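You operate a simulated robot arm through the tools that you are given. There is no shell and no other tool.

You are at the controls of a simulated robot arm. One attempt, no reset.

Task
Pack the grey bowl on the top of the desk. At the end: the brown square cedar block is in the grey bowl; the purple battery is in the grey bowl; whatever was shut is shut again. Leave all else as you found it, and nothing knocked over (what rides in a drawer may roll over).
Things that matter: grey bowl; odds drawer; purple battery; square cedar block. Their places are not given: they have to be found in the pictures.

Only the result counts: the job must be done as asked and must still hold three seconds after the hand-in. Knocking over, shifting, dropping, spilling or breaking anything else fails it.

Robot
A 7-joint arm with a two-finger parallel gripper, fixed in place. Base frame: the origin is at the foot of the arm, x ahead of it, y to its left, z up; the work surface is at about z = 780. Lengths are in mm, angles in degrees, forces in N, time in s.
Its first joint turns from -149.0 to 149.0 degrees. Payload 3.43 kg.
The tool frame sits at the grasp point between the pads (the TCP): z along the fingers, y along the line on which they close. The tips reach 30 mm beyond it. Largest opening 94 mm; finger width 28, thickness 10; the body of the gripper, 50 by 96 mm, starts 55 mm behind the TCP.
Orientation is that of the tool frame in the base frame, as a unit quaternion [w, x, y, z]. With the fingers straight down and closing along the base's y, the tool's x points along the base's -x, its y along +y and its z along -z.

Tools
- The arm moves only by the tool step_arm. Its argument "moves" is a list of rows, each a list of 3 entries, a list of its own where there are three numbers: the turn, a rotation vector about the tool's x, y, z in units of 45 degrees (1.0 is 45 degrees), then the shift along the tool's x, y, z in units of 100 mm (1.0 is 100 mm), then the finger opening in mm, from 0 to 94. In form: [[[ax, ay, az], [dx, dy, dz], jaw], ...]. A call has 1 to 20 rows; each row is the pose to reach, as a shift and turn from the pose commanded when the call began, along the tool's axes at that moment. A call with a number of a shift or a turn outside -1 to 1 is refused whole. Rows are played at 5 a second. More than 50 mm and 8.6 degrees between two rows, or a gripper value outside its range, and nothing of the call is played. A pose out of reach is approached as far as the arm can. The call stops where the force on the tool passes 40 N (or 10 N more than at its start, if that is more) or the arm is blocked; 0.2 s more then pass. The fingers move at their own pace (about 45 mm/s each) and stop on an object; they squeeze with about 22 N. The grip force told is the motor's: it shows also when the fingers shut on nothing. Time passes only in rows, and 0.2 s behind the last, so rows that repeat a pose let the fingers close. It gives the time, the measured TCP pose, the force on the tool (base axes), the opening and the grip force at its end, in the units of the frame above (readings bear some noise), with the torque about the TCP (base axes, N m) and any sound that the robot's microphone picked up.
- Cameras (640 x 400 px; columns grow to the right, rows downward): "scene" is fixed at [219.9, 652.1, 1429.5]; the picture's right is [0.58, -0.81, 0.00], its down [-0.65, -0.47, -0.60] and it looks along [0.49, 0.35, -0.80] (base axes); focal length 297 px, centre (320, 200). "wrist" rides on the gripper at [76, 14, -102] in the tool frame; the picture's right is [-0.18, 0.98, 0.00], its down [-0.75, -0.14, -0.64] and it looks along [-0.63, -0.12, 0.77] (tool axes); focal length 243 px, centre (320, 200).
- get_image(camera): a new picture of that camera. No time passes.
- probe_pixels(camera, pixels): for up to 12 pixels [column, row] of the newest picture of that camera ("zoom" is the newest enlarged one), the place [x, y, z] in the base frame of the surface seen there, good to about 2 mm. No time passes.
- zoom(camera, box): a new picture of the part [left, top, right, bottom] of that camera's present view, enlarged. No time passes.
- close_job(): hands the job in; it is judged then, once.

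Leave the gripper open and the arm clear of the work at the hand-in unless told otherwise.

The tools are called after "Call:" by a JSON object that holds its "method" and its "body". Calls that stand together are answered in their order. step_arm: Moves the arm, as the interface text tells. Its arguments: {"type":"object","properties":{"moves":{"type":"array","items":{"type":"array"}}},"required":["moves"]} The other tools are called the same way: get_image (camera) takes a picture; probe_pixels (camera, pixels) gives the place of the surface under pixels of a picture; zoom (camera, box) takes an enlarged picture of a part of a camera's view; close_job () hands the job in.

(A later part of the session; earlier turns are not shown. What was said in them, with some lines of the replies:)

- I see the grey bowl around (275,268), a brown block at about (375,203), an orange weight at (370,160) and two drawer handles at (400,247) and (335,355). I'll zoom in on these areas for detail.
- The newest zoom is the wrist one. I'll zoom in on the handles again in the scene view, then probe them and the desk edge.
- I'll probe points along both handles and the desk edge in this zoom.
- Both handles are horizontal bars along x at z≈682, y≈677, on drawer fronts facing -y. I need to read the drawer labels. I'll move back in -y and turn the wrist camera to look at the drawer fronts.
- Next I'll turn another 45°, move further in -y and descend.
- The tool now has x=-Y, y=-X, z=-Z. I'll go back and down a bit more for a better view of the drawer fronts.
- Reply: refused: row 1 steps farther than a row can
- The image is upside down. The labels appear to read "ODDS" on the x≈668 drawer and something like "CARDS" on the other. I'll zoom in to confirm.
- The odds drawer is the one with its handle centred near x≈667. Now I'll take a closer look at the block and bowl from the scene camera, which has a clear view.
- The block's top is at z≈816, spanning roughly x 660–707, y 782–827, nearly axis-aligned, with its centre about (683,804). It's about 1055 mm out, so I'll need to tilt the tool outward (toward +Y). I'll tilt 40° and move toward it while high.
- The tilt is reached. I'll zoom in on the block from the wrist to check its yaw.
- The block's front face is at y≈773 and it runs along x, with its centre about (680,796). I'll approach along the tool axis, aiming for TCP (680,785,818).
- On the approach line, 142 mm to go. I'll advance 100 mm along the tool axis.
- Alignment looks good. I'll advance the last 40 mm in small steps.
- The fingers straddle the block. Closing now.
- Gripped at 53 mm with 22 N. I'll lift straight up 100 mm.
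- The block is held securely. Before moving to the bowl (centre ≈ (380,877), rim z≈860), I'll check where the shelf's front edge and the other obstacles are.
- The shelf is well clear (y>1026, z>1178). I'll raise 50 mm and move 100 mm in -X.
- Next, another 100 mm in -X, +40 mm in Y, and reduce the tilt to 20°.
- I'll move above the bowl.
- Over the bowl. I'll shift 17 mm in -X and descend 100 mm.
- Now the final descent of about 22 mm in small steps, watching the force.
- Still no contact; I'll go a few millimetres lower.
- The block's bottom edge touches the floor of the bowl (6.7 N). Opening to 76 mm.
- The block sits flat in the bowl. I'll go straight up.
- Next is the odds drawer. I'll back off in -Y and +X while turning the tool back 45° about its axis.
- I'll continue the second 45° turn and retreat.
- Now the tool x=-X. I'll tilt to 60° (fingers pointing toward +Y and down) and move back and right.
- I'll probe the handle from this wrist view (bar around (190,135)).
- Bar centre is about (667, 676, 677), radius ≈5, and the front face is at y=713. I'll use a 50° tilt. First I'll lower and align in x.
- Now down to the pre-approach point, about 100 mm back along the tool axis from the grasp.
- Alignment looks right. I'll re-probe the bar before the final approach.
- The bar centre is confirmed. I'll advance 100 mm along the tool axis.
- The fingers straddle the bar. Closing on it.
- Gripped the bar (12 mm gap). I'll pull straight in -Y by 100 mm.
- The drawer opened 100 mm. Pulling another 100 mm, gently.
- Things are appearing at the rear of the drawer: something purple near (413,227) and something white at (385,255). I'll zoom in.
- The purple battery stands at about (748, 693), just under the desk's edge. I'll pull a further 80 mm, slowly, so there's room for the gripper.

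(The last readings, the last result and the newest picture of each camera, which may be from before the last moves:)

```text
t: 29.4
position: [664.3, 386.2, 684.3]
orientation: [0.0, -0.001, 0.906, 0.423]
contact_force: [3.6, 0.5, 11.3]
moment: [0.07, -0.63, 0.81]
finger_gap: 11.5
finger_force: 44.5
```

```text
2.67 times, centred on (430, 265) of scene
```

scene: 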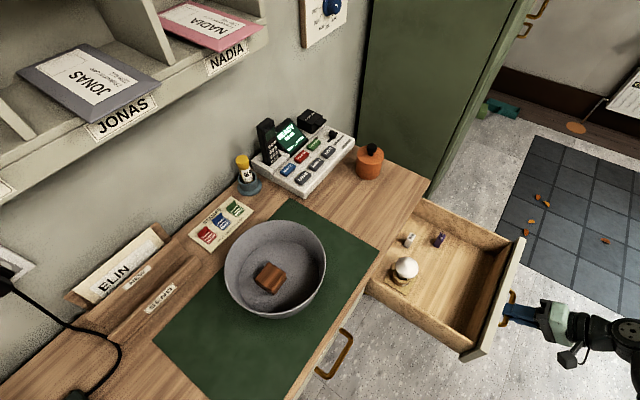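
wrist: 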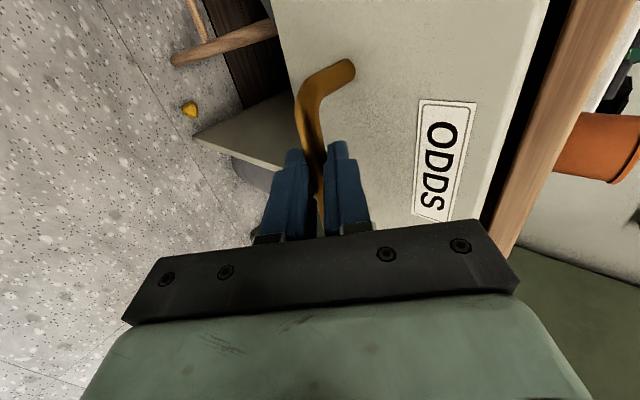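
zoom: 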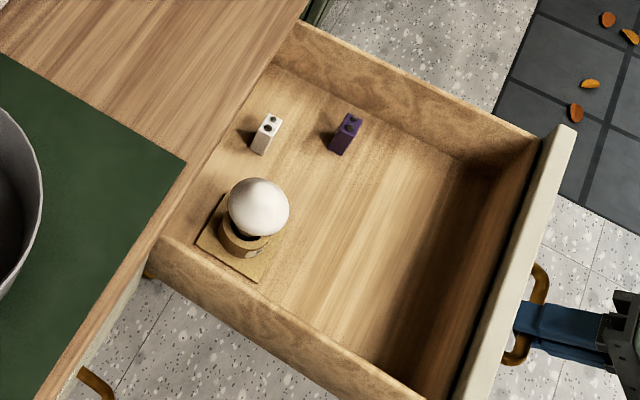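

The drawer is open about 280 mm. It holds the purple battery, a white battery and a lamp on a stand. I'll release the handle and back off along the tool axis.

Call:
{"method": "step_arm", "body": {"moves": [[[0, 0, 0], [0, 0, 0], 20], [[0, 0, 0], [0, 0, 0], 34], [[0, 0, 0], [0, 0, 0], 34], [[0, 0, 0], [0, 0, -0.15], 34], [[0, 0, 0], [0, 0, -0.4], 34], [[0, 0, 0], [0, 0, -0.8], 34]]}}

Call:
{"method": "zoom", "body": {"camera": "scene", "box": [390, 215, 470, 275]}}

Call:
{"method": "get_image", "body": {"camera": "wrist"}}

```text
t: 30.8
position: [664.4, 323.6, 733.6]
orientation: [0.0, -0.001, 0.906, 0.423]
contact_force: [-0.2, -0.4, -0.2]
moment: [-0.02, 0.04, 0.02]
finger_gap: 34.1
finger_force: 0.1
```

```text
6.67 times, centred on (430, 245) of scene
```

zoom: 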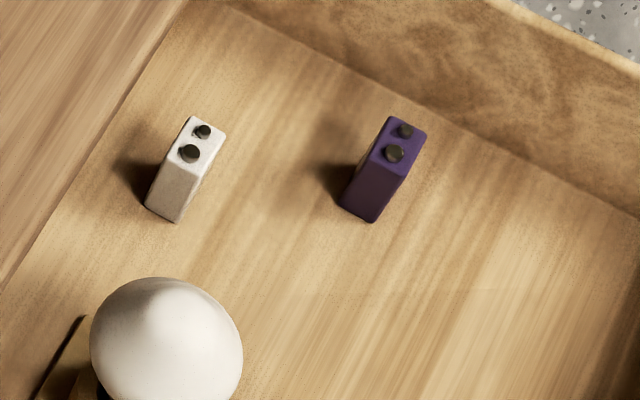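

```text
taken
```

wrist: 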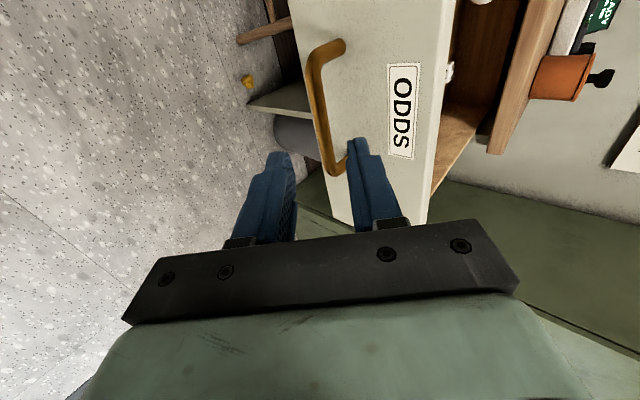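

Call:
{"method": "probe_pixels", "body": {"camera": "zoom", "pixels": [[392, 125], [418, 135], [378, 158], [400, 170], [405, 131], [393, 153], [350, 200], [370, 215], [365, 180], [205, 131], [190, 152], [480, 100]]}}

Call:
{"method": "probe_pixels", "body": {"camera": "scene", "pixels": [[450, 225], [415, 200], [498, 245], [380, 290], [460, 345], [515, 255], [478, 352], [404, 262]]}}

```text
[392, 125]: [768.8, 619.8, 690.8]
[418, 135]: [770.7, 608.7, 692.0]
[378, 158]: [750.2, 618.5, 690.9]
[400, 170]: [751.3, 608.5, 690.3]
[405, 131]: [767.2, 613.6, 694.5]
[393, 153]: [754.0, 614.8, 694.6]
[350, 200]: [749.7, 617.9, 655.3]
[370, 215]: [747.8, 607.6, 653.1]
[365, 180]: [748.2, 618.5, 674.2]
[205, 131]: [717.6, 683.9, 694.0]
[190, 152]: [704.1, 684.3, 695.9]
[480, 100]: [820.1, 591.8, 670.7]
```

```text
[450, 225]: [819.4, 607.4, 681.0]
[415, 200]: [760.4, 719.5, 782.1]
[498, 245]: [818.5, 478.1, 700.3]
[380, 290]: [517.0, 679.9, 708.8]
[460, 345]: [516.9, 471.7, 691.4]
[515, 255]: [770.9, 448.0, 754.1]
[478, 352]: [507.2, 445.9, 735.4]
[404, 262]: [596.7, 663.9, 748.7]
```

Battery centre is about (760, 613), 26 mm in x by 14 mm in y, with the top at z≈691. I'll grip it across y with the tool pointing down and leaning slightly. First I'll raise and bring the tool toward vertical.

Call:
{"method": "step_arm", "body": {"moves": [[[0.148, 0, 0], [0, 0.153, -0.128], 40], [[0.296, 0, 0], [0, 0.307, -0.257], 40], [[0.444, 0, 0], [0, 0.46, -0.385], 40], [[0.592, 0, 0], [0, 0.613, -0.514], 40], [[0.74, 0, 0], [0, 0.766, -0.643], 40], [[0.889, 0, 0], [0, 0.92, -0.77], 40]]}}

```text
t: 32.2
position: [665.9, 323.1, 854.7]
orientation: [0.0, 0.001, 0.996, 0.087]
contact_force: [-0.7, -0.5, -0.3]
moment: [0.0, 0.0, -0.02]
finger_gap: 40.0
finger_force: 0.0
```

Now finish the untilt, and move toward +Y and +X at z≈865.

Call:
{"method": "step_arm", "body": {"moves": [[[0.056, 0, 0], [-0.125, 0.245, 0.018], 40], [[0.111, 0, 0], [-0.25, 0.49, 0.036], 40], [[0.167, 0, 0], [-0.375, 0.735, 0.054], 40], [[0.222, 0, 0], [-0.5, 0.98, 0.072], 40]]}}

```text
t: 33.2
position: [715.3, 421.5, 866.5]
orientation: [0.0, 0.0, 1.0, 0.001]
contact_force: [0.7, -0.5, 0.0]
moment: [-0.01, 0.01, -0.03]
finger_gap: 40.0
finger_force: 0.0
```

The tool is vertical. Next, 100 mm in +Y and 40 mm in +X, with a 15° lean about the closing axis.

Call:
{"method": "step_arm", "body": {"moves": [[[0, -0.083, 0], [-0.1, 0.25, 0], 40], [[0, -0.167, 0], [-0.2, 0.5, 0], 40], [[0, -0.25, 0], [-0.3, 0.75, 0], 40], [[0, -0.333, 0], [-0.4, 1.0, 0], 40]]}}

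Call:
{"method": "get_image", "body": {"camera": "wrist"}}

```text
t: 34.2
position: [755.4, 522.7, 865.5]
orientation: [0.132, 0.0, 0.991, 0.001]
contact_force: [0.9, 0.1, 0.7]
moment: [0.01, -0.02, -0.02]
finger_gap: 40.0
finger_force: 0.1
```

```text
taken
```

wrist: 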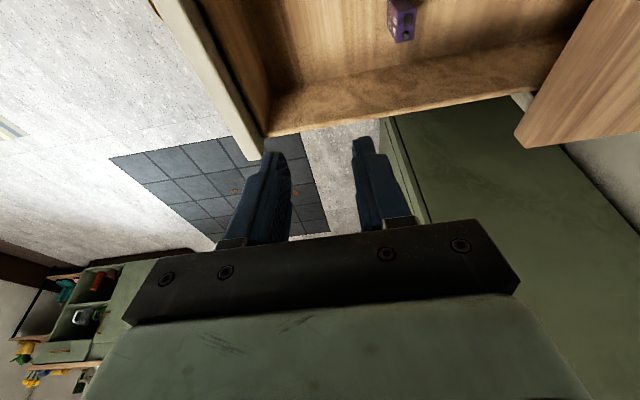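

Now to the pre-grasp point above the battery.

Call:
{"method": "step_arm", "body": {"moves": [[[0, 0, 0], [0.114, 0.226, 0.217], 40], [[0, 0, 0], [0.227, 0.452, 0.434], 40], [[0, 0, 0], [0.34, 0.677, 0.65], 40], [[0, 0, 0], [0.454, 0.903, 0.867], 40]]}}

Call:
{"method": "get_image", "body": {"camera": "wrist"}}

Call:
{"method": "get_image", "body": {"camera": "scene"}}

```text
t: 35.2
position: [733.3, 612.2, 772.5]
orientation: [0.131, -0.001, 0.991, 0.001]
contact_force: [0.2, 0.8, -0.2]
moment: [0.0, 0.0, 0.03]
finger_gap: 39.9
finger_force: 0.1
```

```text
taken
```

wrist: 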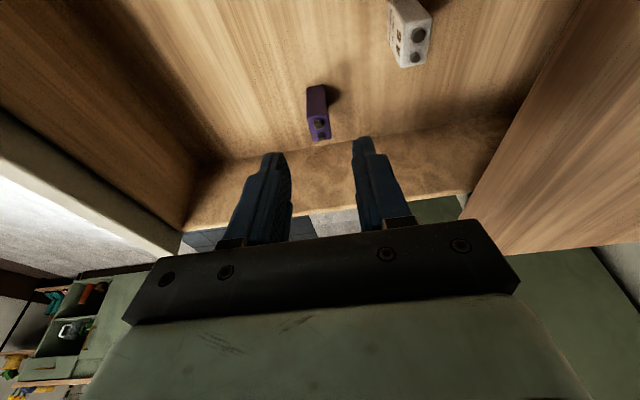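

```text
taken
```

scene: 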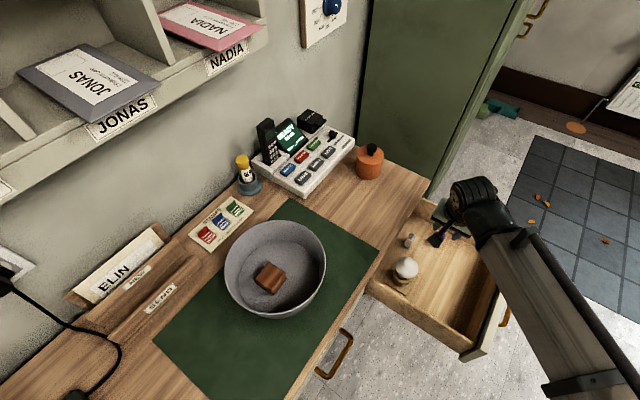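

I'll probe the battery from the wrist to confirm the alignment.

Call:
{"method": "zoom", "body": {"camera": "wrist", "box": [280, 70, 380, 160]}}

Call:
{"method": "probe_pixels", "body": {"camera": "wrist", "pixels": [[312, 100], [326, 98], [318, 112], [313, 135], [327, 133], [316, 87], [322, 137], [319, 123]]}}

```text
4.44 times, centred on (330, 115) of wrist
```

zoom: 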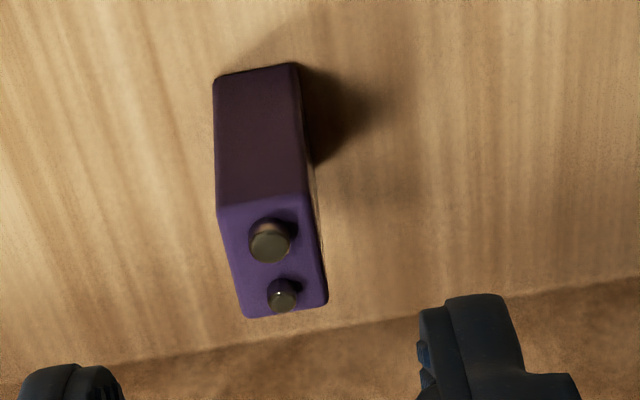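

```text
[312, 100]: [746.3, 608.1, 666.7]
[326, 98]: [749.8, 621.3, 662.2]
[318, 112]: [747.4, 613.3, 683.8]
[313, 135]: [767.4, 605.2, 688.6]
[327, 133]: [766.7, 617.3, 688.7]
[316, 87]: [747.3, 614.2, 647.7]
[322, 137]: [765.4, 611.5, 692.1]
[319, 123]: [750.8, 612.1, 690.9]
```

Centred. I'll descend along the tool axis by 92 mm, slowing at the end.

Call:
{"method": "step_arm", "body": {"moves": [[[0, 0, 0], [0, 0.008, 0.3], 40], [[0, 0, 0], [0, 0.008, 0.55], 40], [[0, 0, 0], [0, 0.008, 0.75], 40], [[0, 0, 0], [0, 0.008, 0.85], 40], [[0, 0, 0], [0, 0.008, 0.92], 40]]}}

Call:
{"method": "get_image", "body": {"camera": "wrist"}}

```text
t: 36.4
position: [758.1, 614.0, 682.5]
orientation: [0.131, 0.0, 0.991, 0.0]
contact_force: [-0.3, -1.6, 0.2]
moment: [-0.05, 0.02, 0.04]
finger_gap: 40.2
finger_force: 0.1
```

```text
taken
```

wrist: 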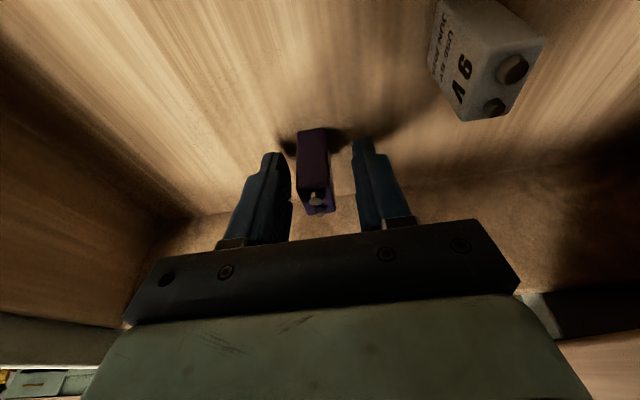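

The battery is between the fingers. Closing.

Call:
{"method": "step_arm", "body": {"moves": [[[0, 0, 0], [0, 0, 0], 25], [[0, 0, 0], [0, 0, 0], 10], [[0, 0, 0], [0, 0, 0], 5], [[0, 0, 0], [0, 0, 0], 5]]}}

```text
t: 37.4
position: [757.2, 614.0, 682.7]
orientation: [0.13, 0.0, 0.992, 0.0]
contact_force: [0.8, -0.3, -0.2]
moment: [-0.01, -0.04, -0.04]
finger_gap: 21.0
finger_force: 22.0
```

Gripped (22 N). Lifting straight up.

Call:
{"method": "step_arm", "body": {"moves": [[[0, 0, 0], [-0.026, 0, -0.097], 5], [[0, 0, 0], [-0.08, 0, -0.29], 5], [[0, 0, 0], [-0.17, 0, -0.63], 5], [[0, 0, 0], [-0.259, 0, -0.966], 5]]}}

Call:
{"method": "get_image", "body": {"camera": "wrist"}}

```text
t: 38.4
position: [757.4, 615.1, 782.3]
orientation: [0.13, 0.0, 0.992, 0.0]
contact_force: [0.2, 0.5, -0.1]
moment: [-0.06, 0.03, 0.02]
finger_gap: 21.1
finger_force: 22.7
```

```text
taken
```

wrist: 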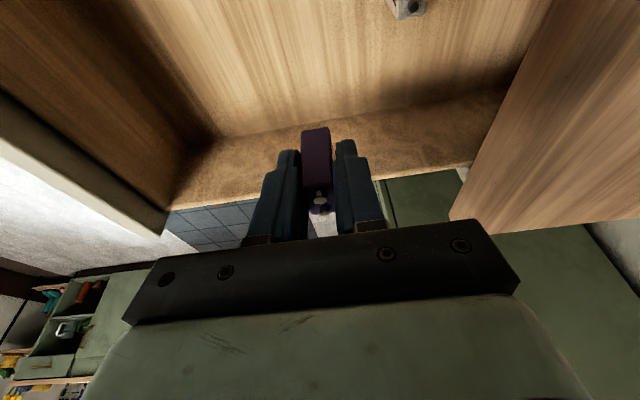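

The battery is held. I'll rise another 100 mm, then 50 mm more while starting toward -X.

Call:
{"method": "step_arm", "body": {"moves": [[[0, 0, 0], [-0.086, 0, -0.322], 5], [[0, 0, 0], [-0.173, 0, -0.644], 5], [[0, 0, 0], [-0.259, 0, -0.966], 5]]}}

Call:
{"method": "step_arm", "body": {"moves": [[[0, 0, 0], [0.118, 0, -0.27], 5], [[0, 0, 0], [0.36, 0, -0.54], 5], [[0, 0, 0], [0.6, 0.1, -0.63], 5], [[0, 0, 0], [0.837, 0.3, -0.742], 5]]}}

```text
t: 39.2
position: [757.2, 613.7, 882.6]
orientation: [0.13, 0.0, 0.992, 0.002]
contact_force: [0.0, 0.3, -0.3]
moment: [-0.01, -0.01, 0.01]
finger_gap: 20.9
finger_force: 21.8
```

```text
t: 40.2
position: [658.2, 642.1, 934.0]
orientation: [0.131, 0.001, 0.991, 0.0]
contact_force: [-0.4, -0.1, -0.7]
moment: [0.02, 0.01, -0.02]
finger_gap: 21.0
finger_force: 22.2
```

I'll travel toward the bowl in two steps.

Call:
{"method": "step_arm", "body": {"moves": [[[0, 0, 0], [0.237, 0.245, -0.064], 5], [[0, 0, 0], [0.474, 0.49, -0.127], 5], [[0, 0, 0], [0.71, 0.735, -0.19], 5], [[0, 0, 0], [0.947, 0.98, -0.254], 5]]}}

Call:
{"method": "step_arm", "body": {"moves": [[[0, 0, 0], [0.237, 0.245, -0.064], 5], [[0, 0, 0], [0.474, 0.49, -0.127], 5], [[0, 0, 0], [0.71, 0.735, -0.19], 5], [[0, 0, 0], [0.947, 0.98, -0.254], 5]]}}

Call:
{"method": "get_image", "body": {"camera": "wrist"}}

Call:
{"method": "get_image", "body": {"camera": "scene"}}

```text
t: 41.2
position: [560.0, 741.0, 934.3]
orientation: [0.132, -0.001, 0.991, 0.001]
contact_force: [-0.3, -0.2, 0.6]
moment: [-0.01, 0.01, 0.01]
finger_gap: 21.0
finger_force: 21.8
```

```text
t: 42.2
position: [462.7, 837.8, 935.0]
orientation: [0.131, 0.0, 0.991, -0.001]
contact_force: [-0.1, 0.8, -0.2]
moment: [-0.02, 0.02, 0.01]
finger_gap: 21.0
finger_force: 22.0
```

```text
taken
```

wrist: 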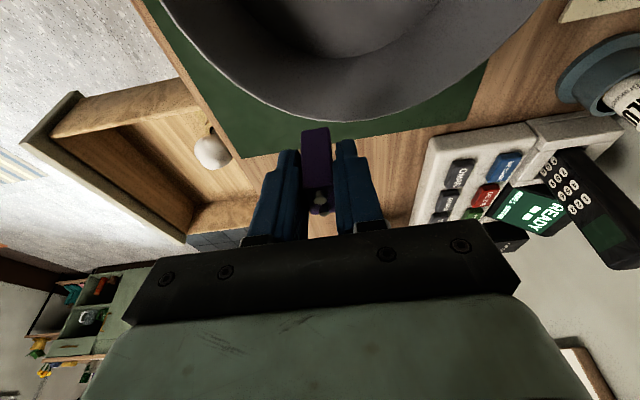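

```text
taken
```

scene: 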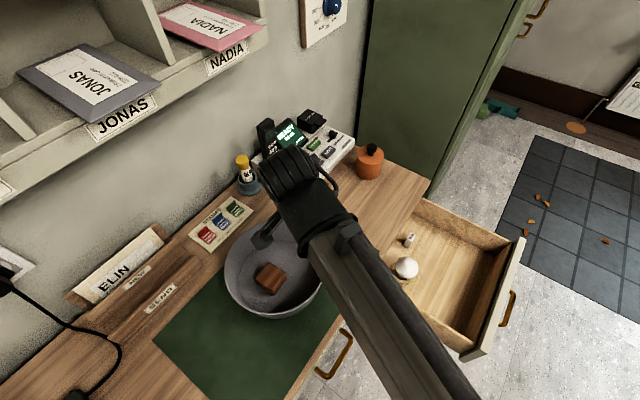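

I'll probe the block's position in the bowl to choose a free spot.

Call:
{"method": "probe_pixels", "body": {"camera": "scene", "pixels": [[270, 266], [284, 276], [260, 280], [272, 290], [270, 277], [280, 287], [300, 280], [305, 270], [285, 258], [295, 292]]}}

```text
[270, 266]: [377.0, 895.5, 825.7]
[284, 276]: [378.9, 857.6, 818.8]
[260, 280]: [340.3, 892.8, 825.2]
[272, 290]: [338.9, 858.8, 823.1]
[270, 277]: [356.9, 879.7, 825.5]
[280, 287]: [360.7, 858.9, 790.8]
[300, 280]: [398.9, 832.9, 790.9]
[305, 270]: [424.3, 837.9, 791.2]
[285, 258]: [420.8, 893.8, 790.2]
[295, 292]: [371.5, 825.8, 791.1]
```

The block occupies x 336–383, and the floor at x≈420 is free. I'll move above (418,868), then descend 80 mm.

Call:
{"method": "step_arm", "body": {"moves": [[[0, 0, 0], [0.216, 0.151, -0.058], 5], [[0, 0, 0], [0.432, 0.302, -0.116], 5], [[0, 0, 0], [0.432, 0.302, -0.116], 5], [[0, 0, 0], [0.536, 0.302, 0.27], 5], [[0, 0, 0], [0.639, 0.302, 0.657], 5]]}}

Call:
{"method": "get_image", "body": {"camera": "wrist"}}

Call:
{"method": "get_image", "body": {"camera": "scene"}}

```text
t: 43.4
position: [417.1, 869.2, 852.8]
orientation: [0.13, 0.0, 0.991, 0.001]
contact_force: [0.1, -0.8, 0.3]
moment: [0.01, -0.02, 0.0]
finger_gap: 21.1
finger_force: 21.7
```

```text
taken
```

wrist: 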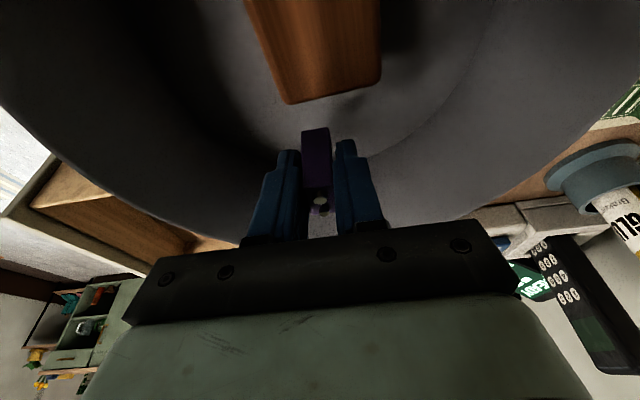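

```text
taken
```

scene: 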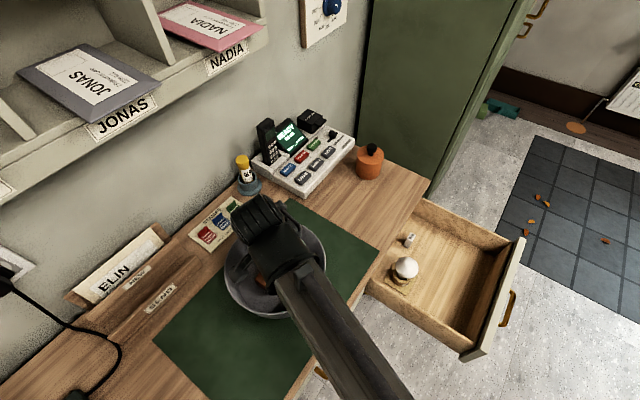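

Now the final descent of about 23 mm in small steps.

Call:
{"method": "step_arm", "body": {"moves": [[[0, 0, 0], [0.026, 0, 0.097], 5], [[0, 0, 0], [0.047, 0, 0.174], 5], [[0, 0, 0], [0.054, 0, 0.203], 5], [[0, 0, 0], [0.059, 0, 0.222], 5]]}}

```text
t: 44.4
position: [416.3, 870.5, 829.3]
orientation: [0.13, 0.0, 0.992, 0.001]
contact_force: [-0.4, 0.1, 0.0]
moment: [0.02, -0.01, 0.03]
finger_gap: 20.9
finger_force: 21.8
```

Call:
{"method": "step_arm", "body": {"moves": [[[0, 0, 0], [0.004, 0, 0.015], 5], [[0, 0, 0], [0.008, 0, 0.03], 5]]}}

```text
t: 45.0
position: [416.7, 869.9, 827.3]
orientation: [0.13, -0.001, 0.991, 0.002]
contact_force: [-1.1, -0.5, 8.8]
moment: [0.02, 0.05, -0.01]
finger_gap: 21.1
finger_force: 21.8
```

The battery touches the floor of the bowl (8.8 N). I'll release it by opening gently.

Call:
{"method": "step_arm", "body": {"moves": [[[0, 0, 0], [0, 0, 0], 24], [[0, 0, 0], [0, 0, 0], 30], [[0, 0, 0], [0, 0, 0], 44], [[0, 0, 0], [0, 0, 0], 44]]}}

Call:
{"method": "get_image", "body": {"camera": "wrist"}}

```text
t: 46.0
position: [417.7, 869.1, 825.9]
orientation: [0.13, 0.0, 0.991, 0.001]
contact_force: [0.0, -0.9, 0.6]
moment: [0.02, -0.01, -0.01]
finger_gap: 44.1
finger_force: 0.0
```

```text
taken
```

wrist: 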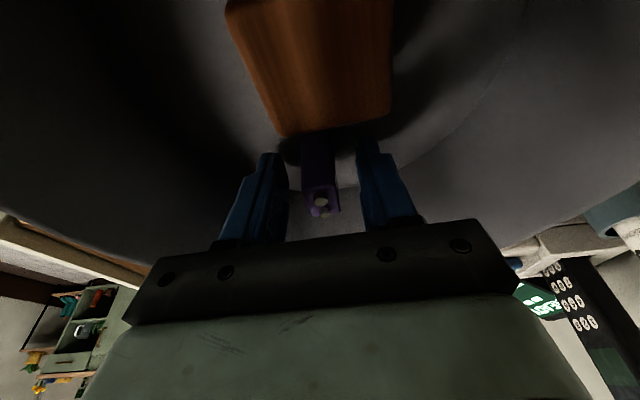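

The battery stands free between the open fingers. Now I'll rise, first backing out along the tool axis and then vertically.

Call:
{"method": "step_arm", "body": {"moves": [[[0, 0, 0], [0, 0, -0.15], 44], [[0, 0, 0], [0, 0, -0.4], 44], [[0, 0, 0], [0, 0, -0.7], 44], [[0, 0, 0], [-0.1, 0, -1.0], 44]]}}

Call:
{"method": "get_image", "body": {"camera": "wrist"}}

```text
t: 47.0
position: [401.0, 870.6, 926.9]
orientation: [0.131, -0.001, 0.991, 0.0]
contact_force: [1.9, -0.2, 0.6]
moment: [0.0, 0.02, 0.01]
finger_gap: 43.8
finger_force: 0.1
```

```text
taken
```

wrist: 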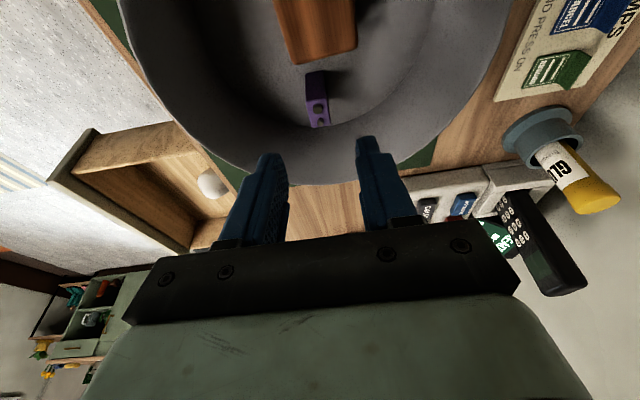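

Both items are in the bowl. Next I'll close the drawer. I'll retreat from the bowl and undo the lean.

Call:
{"method": "step_arm", "body": {"moves": [[[0, 0.083, 0], [-0.127, -0.245, 0.008], 44], [[0, 0.167, 0], [-0.255, -0.49, 0.016], 44], [[0, 0.25, 0], [-0.382, -0.735, 0.025], 44], [[0, 0.333, 0], [-0.509, -0.98, 0.033], 44]]}}

Call:
{"method": "step_arm", "body": {"moves": [[[0, 0, 0], [-0.25, -0.25, 0], 44], [[0, 0, 0], [-0.5, -0.5, 0], 44], [[0, 0, 0], [-0.75, -0.75, 0], 44], [[0, 0, 0], [-0.98, -0.98, 0], 44]]}}

Call:
{"method": "step_arm", "body": {"moves": [[[0, 0, 0], [-0.25, -0.25, 0], 44], [[0, 0, 0], [-0.5, -0.5, 0], 44], [[0, 0, 0], [-0.75, -0.75, 0], 44], [[0, 0, 0], [-0.98, -0.98, 0], 44]]}}

Call:
{"method": "get_image", "body": {"camera": "scene"}}

```text
t: 48.0
position: [450.6, 771.8, 936.0]
orientation: [0.0, -0.001, 1.0, 0.001]
contact_force: [-0.2, 0.2, -0.6]
moment: [0.02, 0.0, 0.01]
finger_gap: 44.1
finger_force: 0.0
```

```text
t: 49.0
position: [549.2, 672.3, 935.1]
orientation: [0.0, -0.001, 1.0, 0.0]
contact_force: [-0.2, -0.4, -0.1]
moment: [0.0, 0.01, -0.01]
finger_gap: 43.9
finger_force: 0.0
```

```text
t: 50.0
position: [646.6, 576.4, 935.4]
orientation: [0.0, -0.002, 1.0, 0.0]
contact_force: [0.6, 0.5, 0.0]
moment: [0.01, 0.0, -0.04]
finger_gap: 44.1
finger_force: 0.1
```

```text
taken
```

scene: 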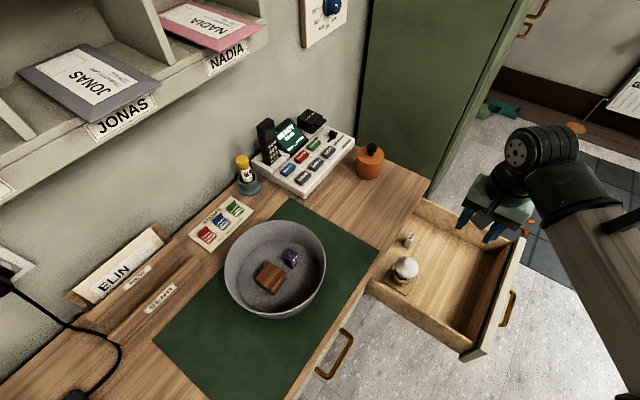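

The battery and block are both in the bowl. I'll continue back in -Y, past the drawer front.

Call:
{"method": "step_arm", "body": {"moves": [[[0, 0, 0], [-0.06, -0.33, 0], 40], [[0, 0, 0], [-0.12, -0.66, 0], 36], [[0, 0, 0], [-0.18, -0.98, 0], 34]]}}

Call:
{"method": "step_arm", "body": {"moves": [[[0, 0, 0], [0, -0.33, 0], 34], [[0, 0, 0], [0, -0.66, 0], 34], [[0, 0, 0], [0, -0.98, 0], 34]]}}

Call:
{"method": "step_arm", "body": {"moves": [[[-0.148, 0, 0], [0, -0.1, 0.1], 34], [[-0.296, 0, 0], [0, -0.2, 0.2], 34], [[-0.444, 0, 0], [0, -0.3, 0.3], 34], [[-0.592, 0, 0], [0, -0.4, 0.4], 34], [[-0.74, 0, 0], [0, -0.5, 0.5], 34], [[-0.889, 0, 0], [0, -0.58, 0.6], 34]]}}

```text
t: 50.8
position: [665.7, 476.7, 935.7]
orientation: [-0.001, 0.001, 1.0, 0.0]
contact_force: [0.5, 0.2, 0.1]
moment: [-0.02, -0.01, 0.0]
finger_gap: 34.1
finger_force: 0.0
```

```text
t: 51.6
position: [666.7, 379.7, 936.4]
orientation: [0.0, 0.0, 1.0, 0.0]
contact_force: [-0.3, -0.4, -0.3]
moment: [0.05, 0.01, 0.06]
finger_gap: 33.9
finger_force: 0.1
```

```text
t: 53.0
position: [665.6, 322.5, 875.8]
orientation: [0.001, 0.0, 0.939, 0.344]
contact_force: [-1.0, 0.0, 0.2]
moment: [0.03, -0.03, 0.0]
finger_gap: 34.0
finger_force: 0.1
```

Now tilt the last 10° and lower 100 mm.

Call:
{"method": "step_arm", "body": {"moves": [[[-0.074, 0, 0], [0, -0.214, 0.255], 34], [[-0.148, 0, 0], [0, -0.429, 0.511], 34], [[-0.222, 0, 0], [0, -0.643, 0.766], 34], [[-0.222, 0, 0], [0, -0.643, 0.766], 34]]}}

Call:
{"method": "get_image", "body": {"camera": "wrist"}}

Call:
{"method": "get_image", "body": {"camera": "scene"}}

```text
t: 54.0
position: [667.4, 320.0, 774.7]
orientation: [0.0, 0.001, 0.906, 0.423]
contact_force: [-0.1, 0.0, 0.6]
moment: [0.02, -0.02, 0.01]
finger_gap: 34.2
finger_force: 0.1
```

```text
taken
```

wrist: 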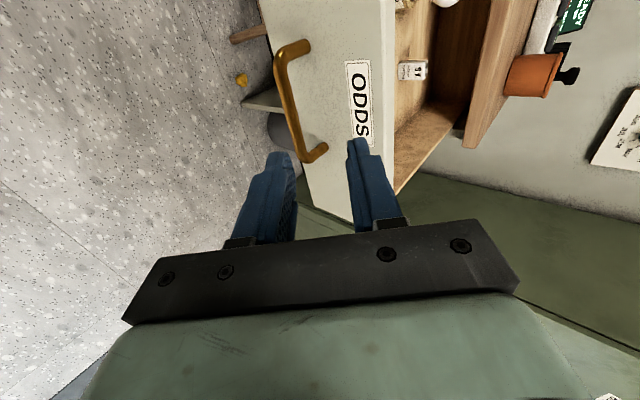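

```text
taken
```

scene: 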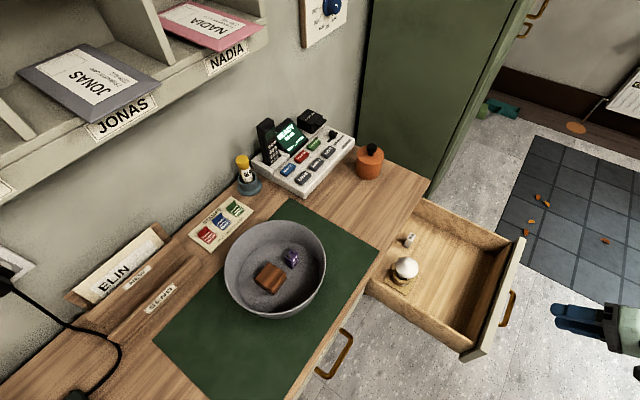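

I'll probe the handle now to confirm its position.

Call:
{"method": "probe_pixels", "body": {"camera": "wrist", "pixels": [[286, 90], [291, 110], [297, 135], [283, 100], [293, 105]]}}

```text
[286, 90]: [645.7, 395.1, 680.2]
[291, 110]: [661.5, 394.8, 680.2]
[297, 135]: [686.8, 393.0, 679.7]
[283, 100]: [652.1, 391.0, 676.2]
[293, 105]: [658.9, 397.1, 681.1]
```

The bar is where expected (y≈397). I'll move into line and then advance onto it.

Call:
{"method": "step_arm", "body": {"moves": [[[0, 0, 0], [0.01, -0.134, 0.144], 34], [[0, 0, 0], [0.02, -0.267, 0.288], 34], [[0, 0, 0], [0.02, -0.267, 0.288], 32], [[0, 0, 0], [0.02, -0.267, 0.6], 32], [[0, 0, 0], [0.02, -0.267, 0.85], 32], [[0, 0, 0], [0.02, -0.267, 1.0], 32]]}}

Call:
{"method": "get_image", "body": {"camera": "wrist"}}

```text
t: 55.4
position: [663.7, 379.8, 692.2]
orientation: [0.0, 0.0, 0.906, 0.423]
contact_force: [-0.2, 0.5, 0.2]
moment: [0.01, -0.02, 0.01]
finger_gap: 32.0
finger_force: 0.1
```

```text
taken
```

wrist: 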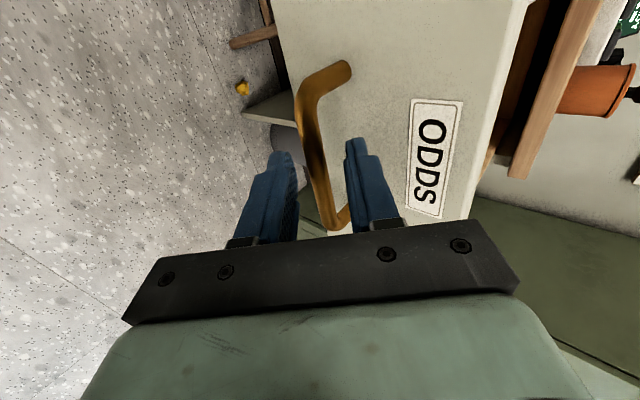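

The bar is between the fingers. I'll advance 9 mm more and close.

Call:
{"method": "step_arm", "body": {"moves": [[[0, 0, 0], [0, 0, 0.05], 32], [[0, 0, 0], [0, 0, 0.09], 32], [[0, 0, 0], [0, 0, 0.09], 15], [[0, 0, 0], [0, 0, 0.09], 0], [[0, 0, 0], [0, 0, 0.09], 0], [[0, 0, 0], [0, 0, 0.09], 0]]}}

```text
t: 56.8
position: [662.6, 387.3, 684.9]
orientation: [0.001, -0.001, 0.907, 0.421]
contact_force: [-1.1, -1.9, -13.8]
moment: [-0.16, -1.02, 0.27]
finger_gap: 11.6
finger_force: 44.9
```

Gripped. I'll push the drawer in along +Y by 100 mm, gently.

Call:
{"method": "step_arm", "body": {"moves": [[[0, 0, 0], [0, 0.032, 0.038], 0], [[0, 0, 0], [0, 0.09, 0.107], 0], [[0, 0, 0], [0, 0.18, 0.214], 0], [[0, 0, 0], [0, 0.27, 0.322], 0], [[0, 0, 0], [0, 0.36, 0.43], 0], [[0, 0, 0], [0, 0.45, 0.536], 0], [[0, 0, 0], [0, 0.55, 0.655], 0], [[0, 0, 0], [0, 0.643, 0.766], 0]]}}

Call:
{"method": "step_arm", "body": {"moves": [[[0, 0, 0], [0, 0.09, 0.107], 0], [[0, 0, 0], [0, 0.18, 0.214], 0], [[0, 0, 0], [0, 0.27, 0.322], 0], [[0, 0, 0], [0, 0.36, 0.43], 0], [[0, 0, 0], [0, 0.45, 0.536], 0], [[0, 0, 0], [0, 0.55, 0.655], 0], [[0, 0, 0], [0, 0.643, 0.766], 0]]}}

Call:
{"method": "get_image", "body": {"camera": "scene"}}

```text
t: 58.6
position: [664.8, 489.2, 684.1]
orientation: [0.0, 0.0, 0.905, 0.425]
contact_force: [-1.6, 0.8, 4.2]
moment: [0.02, -0.13, 1.41]
finger_gap: 11.7
finger_force: 44.7
```

```text
t: 60.2
position: [662.2, 589.1, 684.5]
orientation: [-0.001, 0.0, 0.906, 0.423]
contact_force: [2.7, 0.3, -8.5]
moment: [-0.08, -0.41, 1.12]
finger_gap: 11.8
finger_force: 44.9
```

```text
taken
```

scene: 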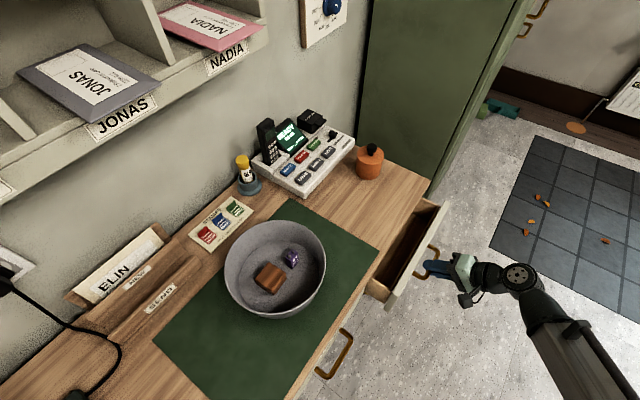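

About 78 mm remain. I'll push 74 mm, then creep until the stop.

Call:
{"method": "step_arm", "body": {"moves": [[[0, 0, 0], [0, 0.09, 0.107], 0], [[0, 0, 0], [0, 0.18, 0.214], 0], [[0, 0, 0], [0, 0.27, 0.322], 0], [[0, 0, 0], [0, 0.36, 0.43], 0], [[0, 0, 0], [0, 0.43, 0.513], 0], [[0, 0, 0], [0, 0.476, 0.567], 0]]}}

Call:
{"method": "step_arm", "body": {"moves": [[[0, 0, 0], [0, 0.013, 0.015], 0], [[0, 0, 0], [0, 0.026, 0.031], 0], [[0, 0, 0], [0, 0.032, 0.038], 0], [[0, 0, 0], [0, 0.039, 0.046], 0]]}}

Call:
{"method": "get_image", "body": {"camera": "wrist"}}

Call:
{"method": "zoom", "body": {"camera": "scene", "box": [350, 160, 480, 290]}}

```text
t: 61.6
position: [663.2, 662.9, 684.1]
orientation: [0.001, 0.0, 0.906, 0.423]
contact_force: [3.6, 0.9, -11.4]
moment: [-0.07, -1.12, 0.32]
finger_gap: 11.6
finger_force: 45.1
```

```text
t: 62.6
position: [662.6, 667.1, 684.4]
orientation: [0.001, 0.0, 0.906, 0.423]
contact_force: [7.0, -12.4, -9.2]
moment: [-0.24, -0.52, 0.89]
finger_gap: 11.7
finger_force: 45.2
```

```text
taken
```

wrist: 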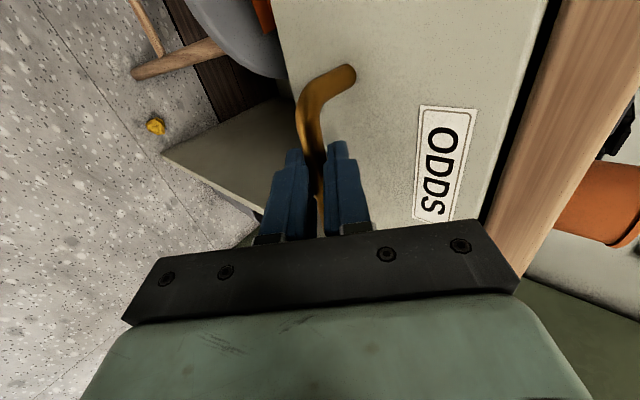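

```text
3.08 times, centred on (415, 225) of scene
```

zoom: 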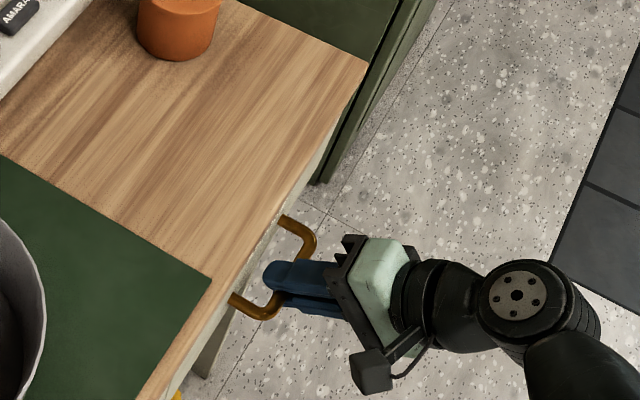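

A reaction of -12 N in y means the stop is reached. One more 2 mm nudge to be sure, then I'll check the front face against y=713.

Call:
{"method": "step_arm", "body": {"moves": [[[0, 0, 0], [0, 0.006, 0.008], 0], [[0, 0, 0], [0, 0.013, 0.015], 0]]}}

Call:
{"method": "get_image", "body": {"camera": "wrist"}}

Call:
{"method": "probe_pixels", "body": {"camera": "wrist", "pixels": [[380, 60], [380, 100], [400, 150], [350, 40], [440, 130], [470, 60]]}}

```text
t: 63.2
position: [662.4, 667.3, 684.1]
orientation: [0.0, -0.001, 0.907, 0.421]
contact_force: [2.7, -41.1, -5.7]
moment: [-0.47, -0.4, 0.68]
finger_gap: 11.4
finger_force: 45.1
```

```text
taken
```

wrist: 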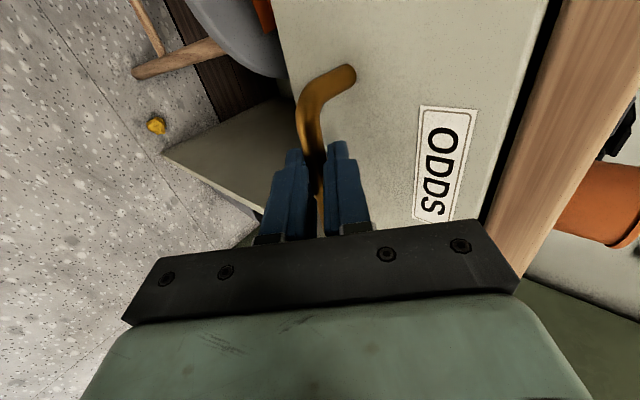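

```text
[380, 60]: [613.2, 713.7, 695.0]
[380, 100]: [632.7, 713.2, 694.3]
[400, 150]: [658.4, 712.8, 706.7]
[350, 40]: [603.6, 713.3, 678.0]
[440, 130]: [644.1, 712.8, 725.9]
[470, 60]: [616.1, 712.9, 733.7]
```

The drawer front is back at y=713, so it's shut. I'll relax the push, open the fingers and back out.

Call:
{"method": "step_arm", "body": {"moves": [[[0, 0, 0], [0, -0.013, -0.015], 0], [[0, 0, 0], [0, -0.016, -0.019], 20], [[0, 0, 0], [0, -0.016, -0.019], 32], [[0, 0, 0], [0, -0.016, -0.019], 32]]}}

Call:
{"method": "step_arm", "body": {"moves": [[[0, 0, 0], [0, 0, -0.1], 32], [[0, 0, 0], [0, 0, -0.3], 32], [[0, 0, 0], [0, 0, -0.6], 32], [[0, 0, 0], [0, 0, -1.0], 32]]}}

Call:
{"method": "get_image", "body": {"camera": "wrist"}}

Call:
{"method": "get_image", "body": {"camera": "scene"}}

```text
t: 64.2
position: [662.5, 666.9, 684.7]
orientation: [0.001, -0.001, 0.906, 0.423]
contact_force: [-0.4, -0.2, -0.3]
moment: [-0.01, -0.02, 0.01]
finger_gap: 32.0
finger_force: 0.0
```

```text
t: 65.2
position: [662.8, 592.5, 749.3]
orientation: [-0.001, 0.0, 0.906, 0.423]
contact_force: [0.3, -0.3, -0.6]
moment: [0.0, 0.05, 0.03]
finger_gap: 32.1
finger_force: 0.0
```

```text
taken
```

wrist: 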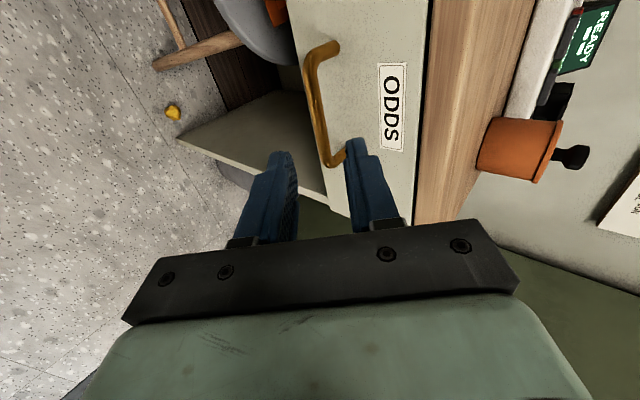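

```text
taken
```

scene: 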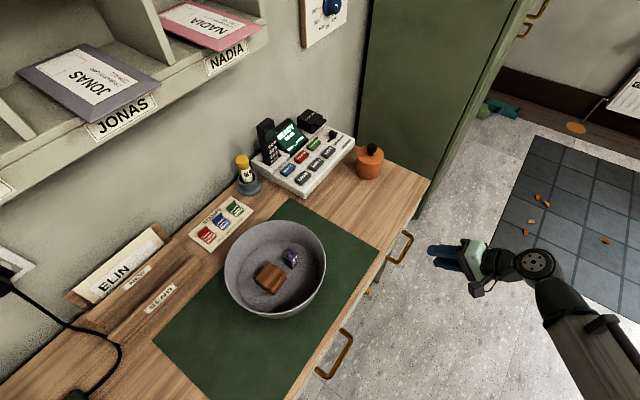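

The drawer is shut. I'll retreat a bit further, upward and back, with the gripper open. Then I'll check the drawer front and the bowl once more.

Call:
{"method": "step_arm", "body": {"moves": [[[0, 0, 0], [0, 0.15, -0.35], 60], [[0, 0, 0], [0, 0.3, -0.7], 80], [[0, 0, 0], [0, 0.4, -1.0], 94], [[0, 0, 0], [0, 0.4, -1.0], 94]]}}

Call:
{"method": "zoom", "body": {"camera": "scene", "box": [210, 200, 340, 330]}}

Call:
{"method": "zoom", "body": {"camera": "scene", "box": [340, 170, 450, 280]}}

Call:
{"method": "get_image", "body": {"camera": "scene"}}

Call:
{"method": "probe_pixels", "body": {"camera": "scene", "pixels": [[275, 221], [226, 265], [325, 262], [290, 258], [409, 247], [305, 230]]}}

```text
t: 66.2
position: [662.6, 541.7, 842.4]
orientation: [0.0, 0.0, 0.906, 0.423]
contact_force: [0.0, -0.7, 0.1]
moment: [-0.02, 0.01, 0.01]
finger_gap: 94.2
finger_force: 0.0
```

```text
3.08 times, centred on (275, 265) of scene
```

zoom: 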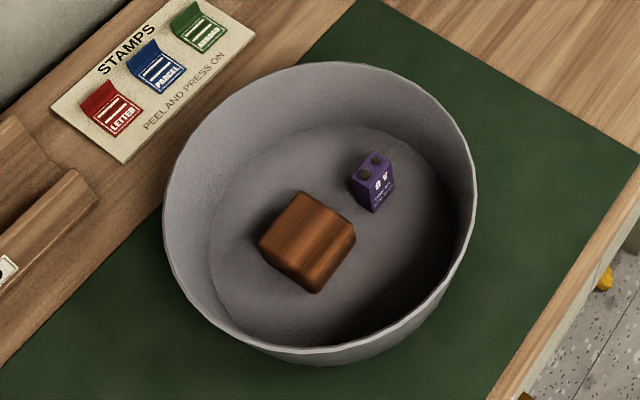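

```text
3.64 times, centred on (395, 225) of scene
```

zoom: 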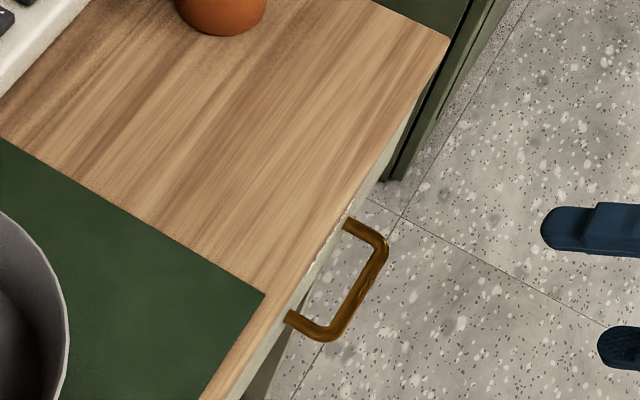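

```text
taken
```

scene: 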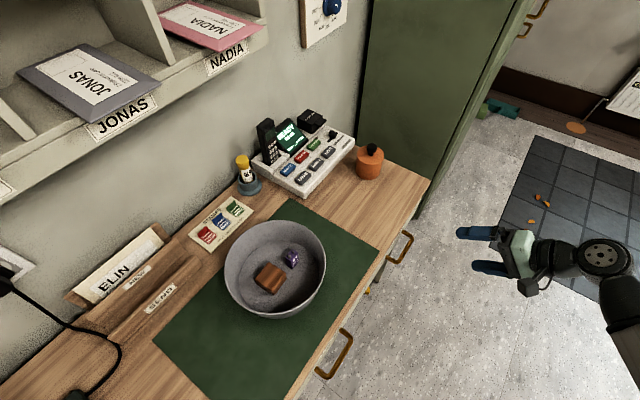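

```text
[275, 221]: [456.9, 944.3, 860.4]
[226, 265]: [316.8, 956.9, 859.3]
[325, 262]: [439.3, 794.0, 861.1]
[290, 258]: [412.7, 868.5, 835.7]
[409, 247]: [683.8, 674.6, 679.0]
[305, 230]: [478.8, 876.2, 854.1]
```

The block and battery are both in the bowl, and the bowl hasn't moved: the rim probes match the earlier ones. The drawer is shut with its handle back at y≈675, everything else is as it was, and the arm is clear with the gripper open. Handing in.

Call:
{"method": "close_job", "body": {}}

```text
The job is handed in.
```

The job is done and handed in. The brown square cedar block and the purple battery are both in the grey bowl, and the odds drawer is shut again.

- **Bowl:** it has not moved. Probes of the rim matched the ones from the start to within about 1 mm. The block lies flat and the battery stands upright beside it.
- **Drawer:** I found the battery in the odds drawer and pushed the drawer back in until it hit its stop. The front face reads y=713, the same as before I opened it.
- **Everything else:** the desk looks unchanged in the last picture. I could not see inside the drawer once it was closed, so the white battery and the lamp in it may have shifted or rolled.

The gripper is open and the arm is clear of the desk.
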